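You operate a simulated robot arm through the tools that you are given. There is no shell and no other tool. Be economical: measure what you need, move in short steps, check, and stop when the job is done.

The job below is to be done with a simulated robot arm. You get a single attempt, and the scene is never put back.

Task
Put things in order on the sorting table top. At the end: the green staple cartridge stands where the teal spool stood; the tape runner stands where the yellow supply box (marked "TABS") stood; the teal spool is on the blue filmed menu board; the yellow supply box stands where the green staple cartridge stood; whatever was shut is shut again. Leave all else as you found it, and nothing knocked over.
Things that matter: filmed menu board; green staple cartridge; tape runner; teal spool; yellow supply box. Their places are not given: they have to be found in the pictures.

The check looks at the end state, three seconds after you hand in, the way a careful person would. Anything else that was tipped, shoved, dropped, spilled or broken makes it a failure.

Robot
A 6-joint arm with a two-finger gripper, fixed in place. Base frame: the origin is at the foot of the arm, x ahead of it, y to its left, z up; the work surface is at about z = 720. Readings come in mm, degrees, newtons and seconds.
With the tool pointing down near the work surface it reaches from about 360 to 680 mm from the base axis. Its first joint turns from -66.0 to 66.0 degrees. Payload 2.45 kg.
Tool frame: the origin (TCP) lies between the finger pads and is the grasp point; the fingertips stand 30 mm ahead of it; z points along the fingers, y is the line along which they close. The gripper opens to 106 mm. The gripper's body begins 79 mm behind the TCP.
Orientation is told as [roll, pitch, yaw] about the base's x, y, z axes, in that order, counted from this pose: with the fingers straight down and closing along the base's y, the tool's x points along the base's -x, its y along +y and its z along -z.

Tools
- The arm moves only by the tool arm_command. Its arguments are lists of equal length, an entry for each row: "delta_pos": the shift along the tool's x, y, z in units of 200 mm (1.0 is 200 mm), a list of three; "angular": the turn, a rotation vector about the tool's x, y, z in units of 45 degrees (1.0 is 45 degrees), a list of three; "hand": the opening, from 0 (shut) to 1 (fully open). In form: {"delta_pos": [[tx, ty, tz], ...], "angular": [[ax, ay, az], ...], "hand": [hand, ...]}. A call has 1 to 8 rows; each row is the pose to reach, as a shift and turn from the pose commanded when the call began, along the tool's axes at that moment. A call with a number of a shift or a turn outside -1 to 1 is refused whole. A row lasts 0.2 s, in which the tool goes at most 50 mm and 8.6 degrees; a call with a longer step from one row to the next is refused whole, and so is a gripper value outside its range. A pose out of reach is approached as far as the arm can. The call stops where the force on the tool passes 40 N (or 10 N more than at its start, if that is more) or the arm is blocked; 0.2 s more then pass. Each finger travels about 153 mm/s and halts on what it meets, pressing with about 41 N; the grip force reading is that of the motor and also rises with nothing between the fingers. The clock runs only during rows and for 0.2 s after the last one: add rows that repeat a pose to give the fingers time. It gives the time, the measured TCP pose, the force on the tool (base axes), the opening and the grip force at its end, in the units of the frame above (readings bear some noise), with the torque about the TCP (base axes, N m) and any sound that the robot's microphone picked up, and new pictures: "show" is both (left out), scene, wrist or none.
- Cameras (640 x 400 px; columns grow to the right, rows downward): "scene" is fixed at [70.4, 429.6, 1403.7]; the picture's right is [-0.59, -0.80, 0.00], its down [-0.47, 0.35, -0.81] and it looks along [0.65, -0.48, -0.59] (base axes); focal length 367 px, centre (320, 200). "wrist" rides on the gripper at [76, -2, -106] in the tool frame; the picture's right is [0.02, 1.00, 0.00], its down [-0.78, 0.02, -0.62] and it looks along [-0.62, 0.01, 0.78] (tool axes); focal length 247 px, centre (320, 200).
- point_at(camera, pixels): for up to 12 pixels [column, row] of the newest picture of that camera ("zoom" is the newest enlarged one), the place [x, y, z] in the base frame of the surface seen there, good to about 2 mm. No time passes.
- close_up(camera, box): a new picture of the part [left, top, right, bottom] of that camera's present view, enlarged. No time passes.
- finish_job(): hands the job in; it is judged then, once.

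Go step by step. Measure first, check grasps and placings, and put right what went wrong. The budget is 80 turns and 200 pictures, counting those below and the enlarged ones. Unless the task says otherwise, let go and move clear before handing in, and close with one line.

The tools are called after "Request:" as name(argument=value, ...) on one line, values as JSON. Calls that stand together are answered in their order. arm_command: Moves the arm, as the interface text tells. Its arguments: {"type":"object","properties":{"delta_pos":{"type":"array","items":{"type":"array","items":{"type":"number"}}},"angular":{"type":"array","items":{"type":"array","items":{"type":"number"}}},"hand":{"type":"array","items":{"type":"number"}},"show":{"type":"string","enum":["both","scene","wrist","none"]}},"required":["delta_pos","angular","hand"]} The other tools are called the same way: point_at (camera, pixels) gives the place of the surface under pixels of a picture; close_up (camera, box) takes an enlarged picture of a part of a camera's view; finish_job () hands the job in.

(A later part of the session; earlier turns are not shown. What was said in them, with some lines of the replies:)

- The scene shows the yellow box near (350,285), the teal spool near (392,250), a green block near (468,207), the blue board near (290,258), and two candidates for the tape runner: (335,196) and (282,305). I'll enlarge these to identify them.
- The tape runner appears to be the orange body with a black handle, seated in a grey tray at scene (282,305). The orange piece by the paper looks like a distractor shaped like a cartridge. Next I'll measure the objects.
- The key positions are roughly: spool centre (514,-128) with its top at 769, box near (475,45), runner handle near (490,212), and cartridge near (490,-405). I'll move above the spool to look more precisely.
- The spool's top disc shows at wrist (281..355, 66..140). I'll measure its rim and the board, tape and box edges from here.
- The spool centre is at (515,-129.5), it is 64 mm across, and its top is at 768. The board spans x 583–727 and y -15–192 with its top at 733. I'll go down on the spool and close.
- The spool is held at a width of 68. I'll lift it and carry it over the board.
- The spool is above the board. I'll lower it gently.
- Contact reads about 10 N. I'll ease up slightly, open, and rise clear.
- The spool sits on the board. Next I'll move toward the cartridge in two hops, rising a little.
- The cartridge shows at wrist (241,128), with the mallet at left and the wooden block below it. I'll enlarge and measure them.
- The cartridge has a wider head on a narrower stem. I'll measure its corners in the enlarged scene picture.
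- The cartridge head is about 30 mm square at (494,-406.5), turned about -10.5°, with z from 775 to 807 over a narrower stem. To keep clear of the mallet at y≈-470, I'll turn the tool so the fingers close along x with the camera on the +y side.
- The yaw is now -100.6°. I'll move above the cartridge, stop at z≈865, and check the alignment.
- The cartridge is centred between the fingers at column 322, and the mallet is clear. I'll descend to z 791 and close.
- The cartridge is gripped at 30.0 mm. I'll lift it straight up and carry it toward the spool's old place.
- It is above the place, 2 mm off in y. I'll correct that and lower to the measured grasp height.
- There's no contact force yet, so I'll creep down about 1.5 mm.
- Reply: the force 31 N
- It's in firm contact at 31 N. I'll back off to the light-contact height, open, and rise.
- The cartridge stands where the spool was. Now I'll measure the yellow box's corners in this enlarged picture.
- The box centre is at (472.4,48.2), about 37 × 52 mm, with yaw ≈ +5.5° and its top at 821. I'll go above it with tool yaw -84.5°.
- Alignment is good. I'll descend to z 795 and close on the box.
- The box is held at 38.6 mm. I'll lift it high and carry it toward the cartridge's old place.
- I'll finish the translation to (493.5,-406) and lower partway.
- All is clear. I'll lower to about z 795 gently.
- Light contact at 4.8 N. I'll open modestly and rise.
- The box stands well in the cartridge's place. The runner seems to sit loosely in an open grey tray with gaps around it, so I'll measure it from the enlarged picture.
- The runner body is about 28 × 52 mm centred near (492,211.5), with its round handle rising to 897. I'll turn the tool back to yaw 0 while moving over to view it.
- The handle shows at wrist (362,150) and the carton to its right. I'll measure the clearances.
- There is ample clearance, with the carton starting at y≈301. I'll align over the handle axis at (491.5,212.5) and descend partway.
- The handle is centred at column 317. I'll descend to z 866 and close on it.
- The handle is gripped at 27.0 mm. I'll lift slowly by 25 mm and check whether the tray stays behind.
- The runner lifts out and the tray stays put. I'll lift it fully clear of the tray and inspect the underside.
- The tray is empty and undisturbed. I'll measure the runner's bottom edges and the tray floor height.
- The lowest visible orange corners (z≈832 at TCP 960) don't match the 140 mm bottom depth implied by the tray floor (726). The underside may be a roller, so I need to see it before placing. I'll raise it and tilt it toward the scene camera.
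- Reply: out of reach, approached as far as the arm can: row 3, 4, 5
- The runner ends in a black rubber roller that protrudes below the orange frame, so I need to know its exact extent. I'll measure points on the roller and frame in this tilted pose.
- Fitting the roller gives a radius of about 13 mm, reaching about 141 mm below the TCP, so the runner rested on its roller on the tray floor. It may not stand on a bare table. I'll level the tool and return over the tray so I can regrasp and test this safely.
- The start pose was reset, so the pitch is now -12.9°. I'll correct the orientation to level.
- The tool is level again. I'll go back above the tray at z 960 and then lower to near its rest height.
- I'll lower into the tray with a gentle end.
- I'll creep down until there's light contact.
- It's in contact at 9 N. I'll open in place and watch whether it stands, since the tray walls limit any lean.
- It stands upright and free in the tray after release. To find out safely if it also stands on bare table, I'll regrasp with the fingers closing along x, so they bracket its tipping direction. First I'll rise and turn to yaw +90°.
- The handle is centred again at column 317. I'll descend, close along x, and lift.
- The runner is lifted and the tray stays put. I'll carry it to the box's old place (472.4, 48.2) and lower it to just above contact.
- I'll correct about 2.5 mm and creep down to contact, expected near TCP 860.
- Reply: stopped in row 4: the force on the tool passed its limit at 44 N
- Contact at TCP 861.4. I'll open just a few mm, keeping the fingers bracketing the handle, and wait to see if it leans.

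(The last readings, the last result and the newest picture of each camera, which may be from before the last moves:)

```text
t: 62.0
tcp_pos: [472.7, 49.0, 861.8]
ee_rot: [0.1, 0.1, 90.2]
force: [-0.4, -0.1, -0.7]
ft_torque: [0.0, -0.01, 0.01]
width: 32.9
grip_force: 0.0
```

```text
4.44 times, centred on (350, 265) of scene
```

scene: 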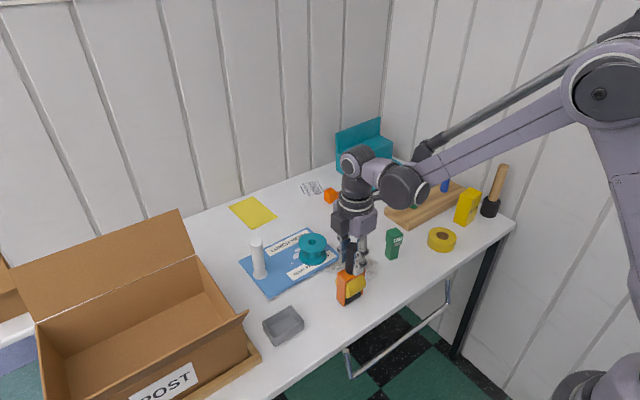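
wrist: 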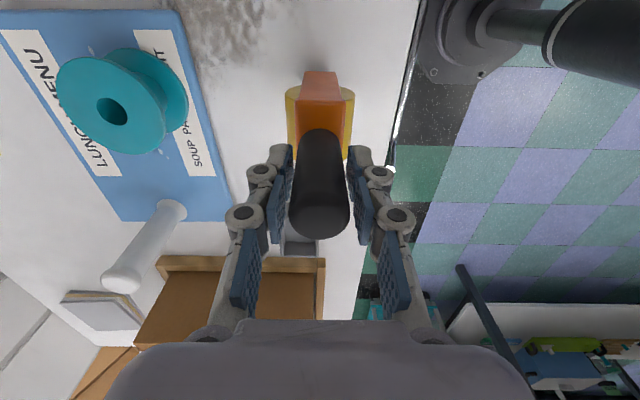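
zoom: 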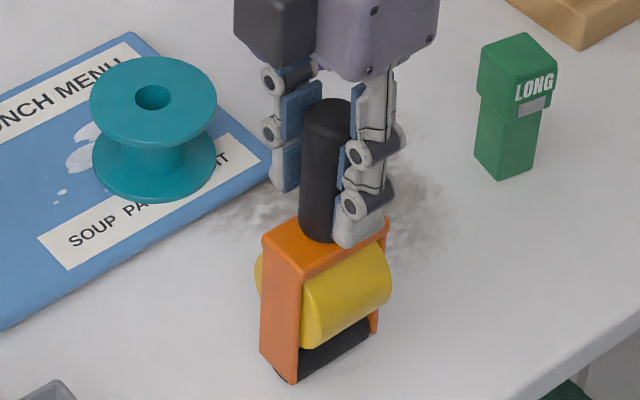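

The handle is still centred between the pads with equal gaps and doesn't lean. I'll open wider, still bracketed, and wait longer.

Request:
arm_command(delta_pos=[[0, 0, 0], [0, 0, 0], [0, 0, 0], [0, 0, 0], [0, 0, 0], [0, 0, 0], [0, 0, 0], [0, 0, 0]], angular=[[0, 0, 0], [0, 0, 0], [0, 0, 0], [0, 0, 0], [0, 0, 0], [0, 0, 0], [0, 0, 0], [0, 0, 0]], hand=[0.45, 0.45, 0.45, 0.45, 0.45, 0.45, 0.45, 0.45], show="none")

Request:
arm_command(delta_pos=[[0, 0, 0], [0, 0, 0], [0, 0, 0], [0, 0, 0], [0, 0, 0], [0, 0, 0], [0, 0, 0], [0, 0, 0]], angular=[[0, 0, 0], [0, 0, 0], [0, 0, 0], [0, 0, 0], [0, 0, 0], [0, 0, 0], [0, 0, 0], [0, 0, 0]], hand=[0.45, 0.45, 0.45, 0.45, 0.45, 0.45, 0.45, 0.45])

Request:
close_up(camera="wrist", box=[220, 90, 420, 290])

Request:
close_up(camera="scene", box=[310, 220, 390, 310])

```text
t: 63.8
tcp_pos: [472.0, 47.8, 861.0]
ee_rot: [0.1, 0.0, 90.2]
force: [-1.0, -0.4, 0.1]
ft_torque: [-0.01, -0.03, -0.01]
width: 47.9
grip_force: 0.0
```

```text
t: 65.6
tcp_pos: [472.0, 49.8, 860.9]
ee_rot: [0.2, 0.2, 90.2]
force: [0.1, -0.6, -0.6]
ft_torque: [-0.01, 0.01, 0.0]
width: 48.0
grip_force: 0.0
```

scene: 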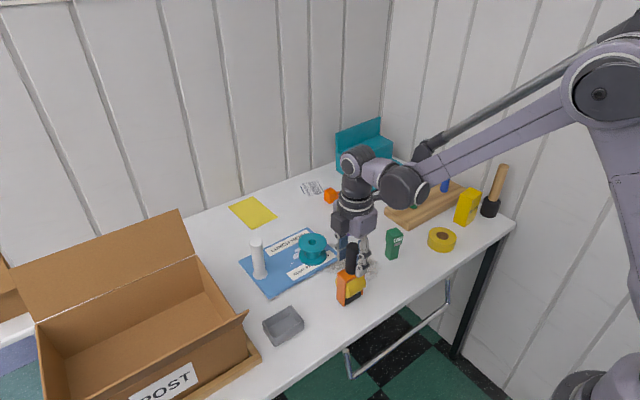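
wrist: 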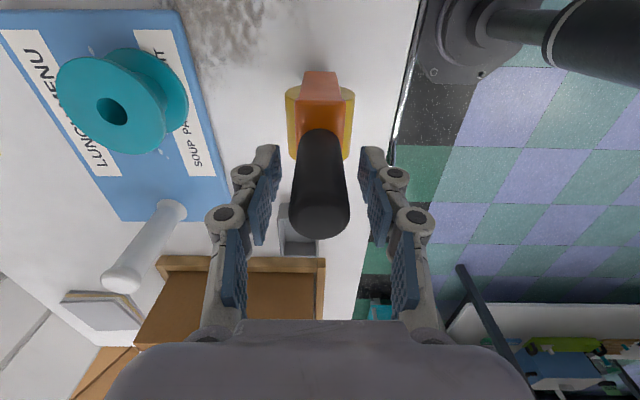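

```text
2.00 times, centred on (320, 190) of wrist
```

zoom: 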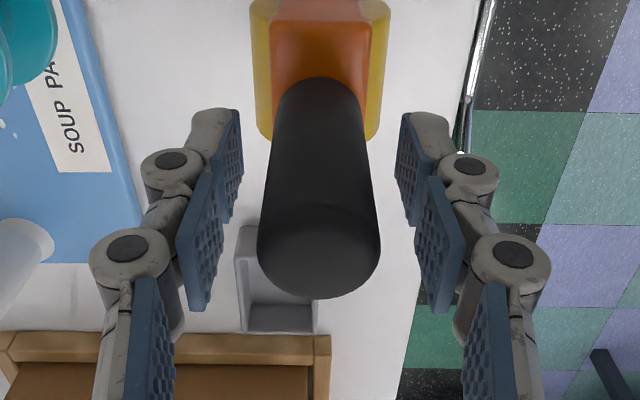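

```text
4.44 times, centred on (350, 265) of scene
```

zoom: 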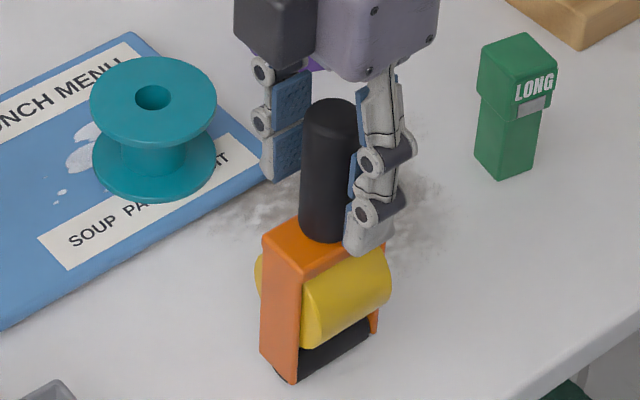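

It stands on its own with no lean after more than 3 s, so the tray isn't needed and stays where it was. I'll rise straight up, clear of the handle, and check.

Request:
arm_command(delta_pos=[[0, 0, -0.1], [0, 0, -0.3], [0, 0, -0.5], [0, 0, -0.7], [0, 0, -0.9], [0, 0, -0.9]], angular=[[0, 0, 0], [0, 0, 0], [0, 0, 0], [0, 0, 0], [0, 0, 0], [0, 0, 0]], hand=[0.45, 0.45, 0.45, 0.45, 0.45, 0.45])

Request:
close_up(camera="scene", box=[230, 210, 410, 350])

Request:
point_at(camera="scene", pixels=[[313, 250], [393, 236], [468, 200], [351, 250], [350, 300], [264, 322], [285, 344], [302, 323]])

```text
t: 67.0
tcp_pos: [472.7, 49.7, 1043.7]
ee_rot: [0.0, 0.1, 90.2]
force: [0.3, -0.3, 0.0]
ft_torque: [0.01, -0.03, -0.02]
width: 47.6
grip_force: 0.1
```

scene: 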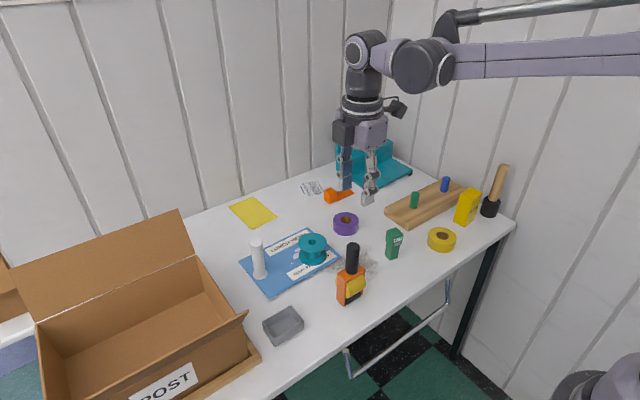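
wrist: 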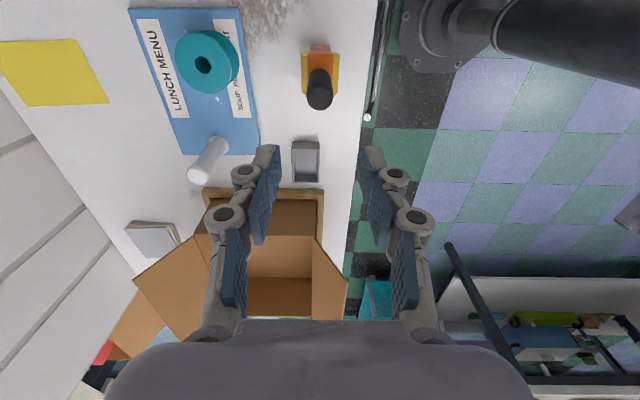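

```text
2.86 times, centred on (320, 280) of scene
```

zoom: 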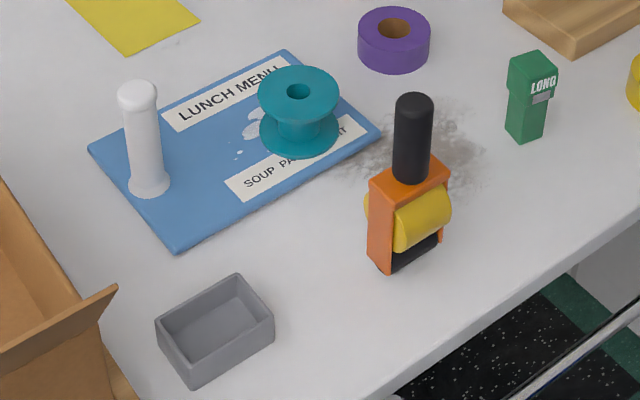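

```text
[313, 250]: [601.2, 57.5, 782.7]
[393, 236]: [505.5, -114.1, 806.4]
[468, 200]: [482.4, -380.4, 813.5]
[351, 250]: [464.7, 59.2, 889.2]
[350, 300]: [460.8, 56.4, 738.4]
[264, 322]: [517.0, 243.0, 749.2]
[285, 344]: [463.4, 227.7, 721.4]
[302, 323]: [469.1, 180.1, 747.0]
```

All four pieces stand upright in their new places. The tray measures the same (x 469–517, y 180–245), the board and clutter look unmoved, and the gripper is clear, so I'll hand in.

Request:
finish_job()

```text
The job is handed in.
```

The job is handed in: the spool is on the menu board, and the cartridge, box and tape runner stand in their new places. I lifted the runner out of its grey tray and left the tray where it was; the task doesn't mention the tray, so leaving it was my judgement.
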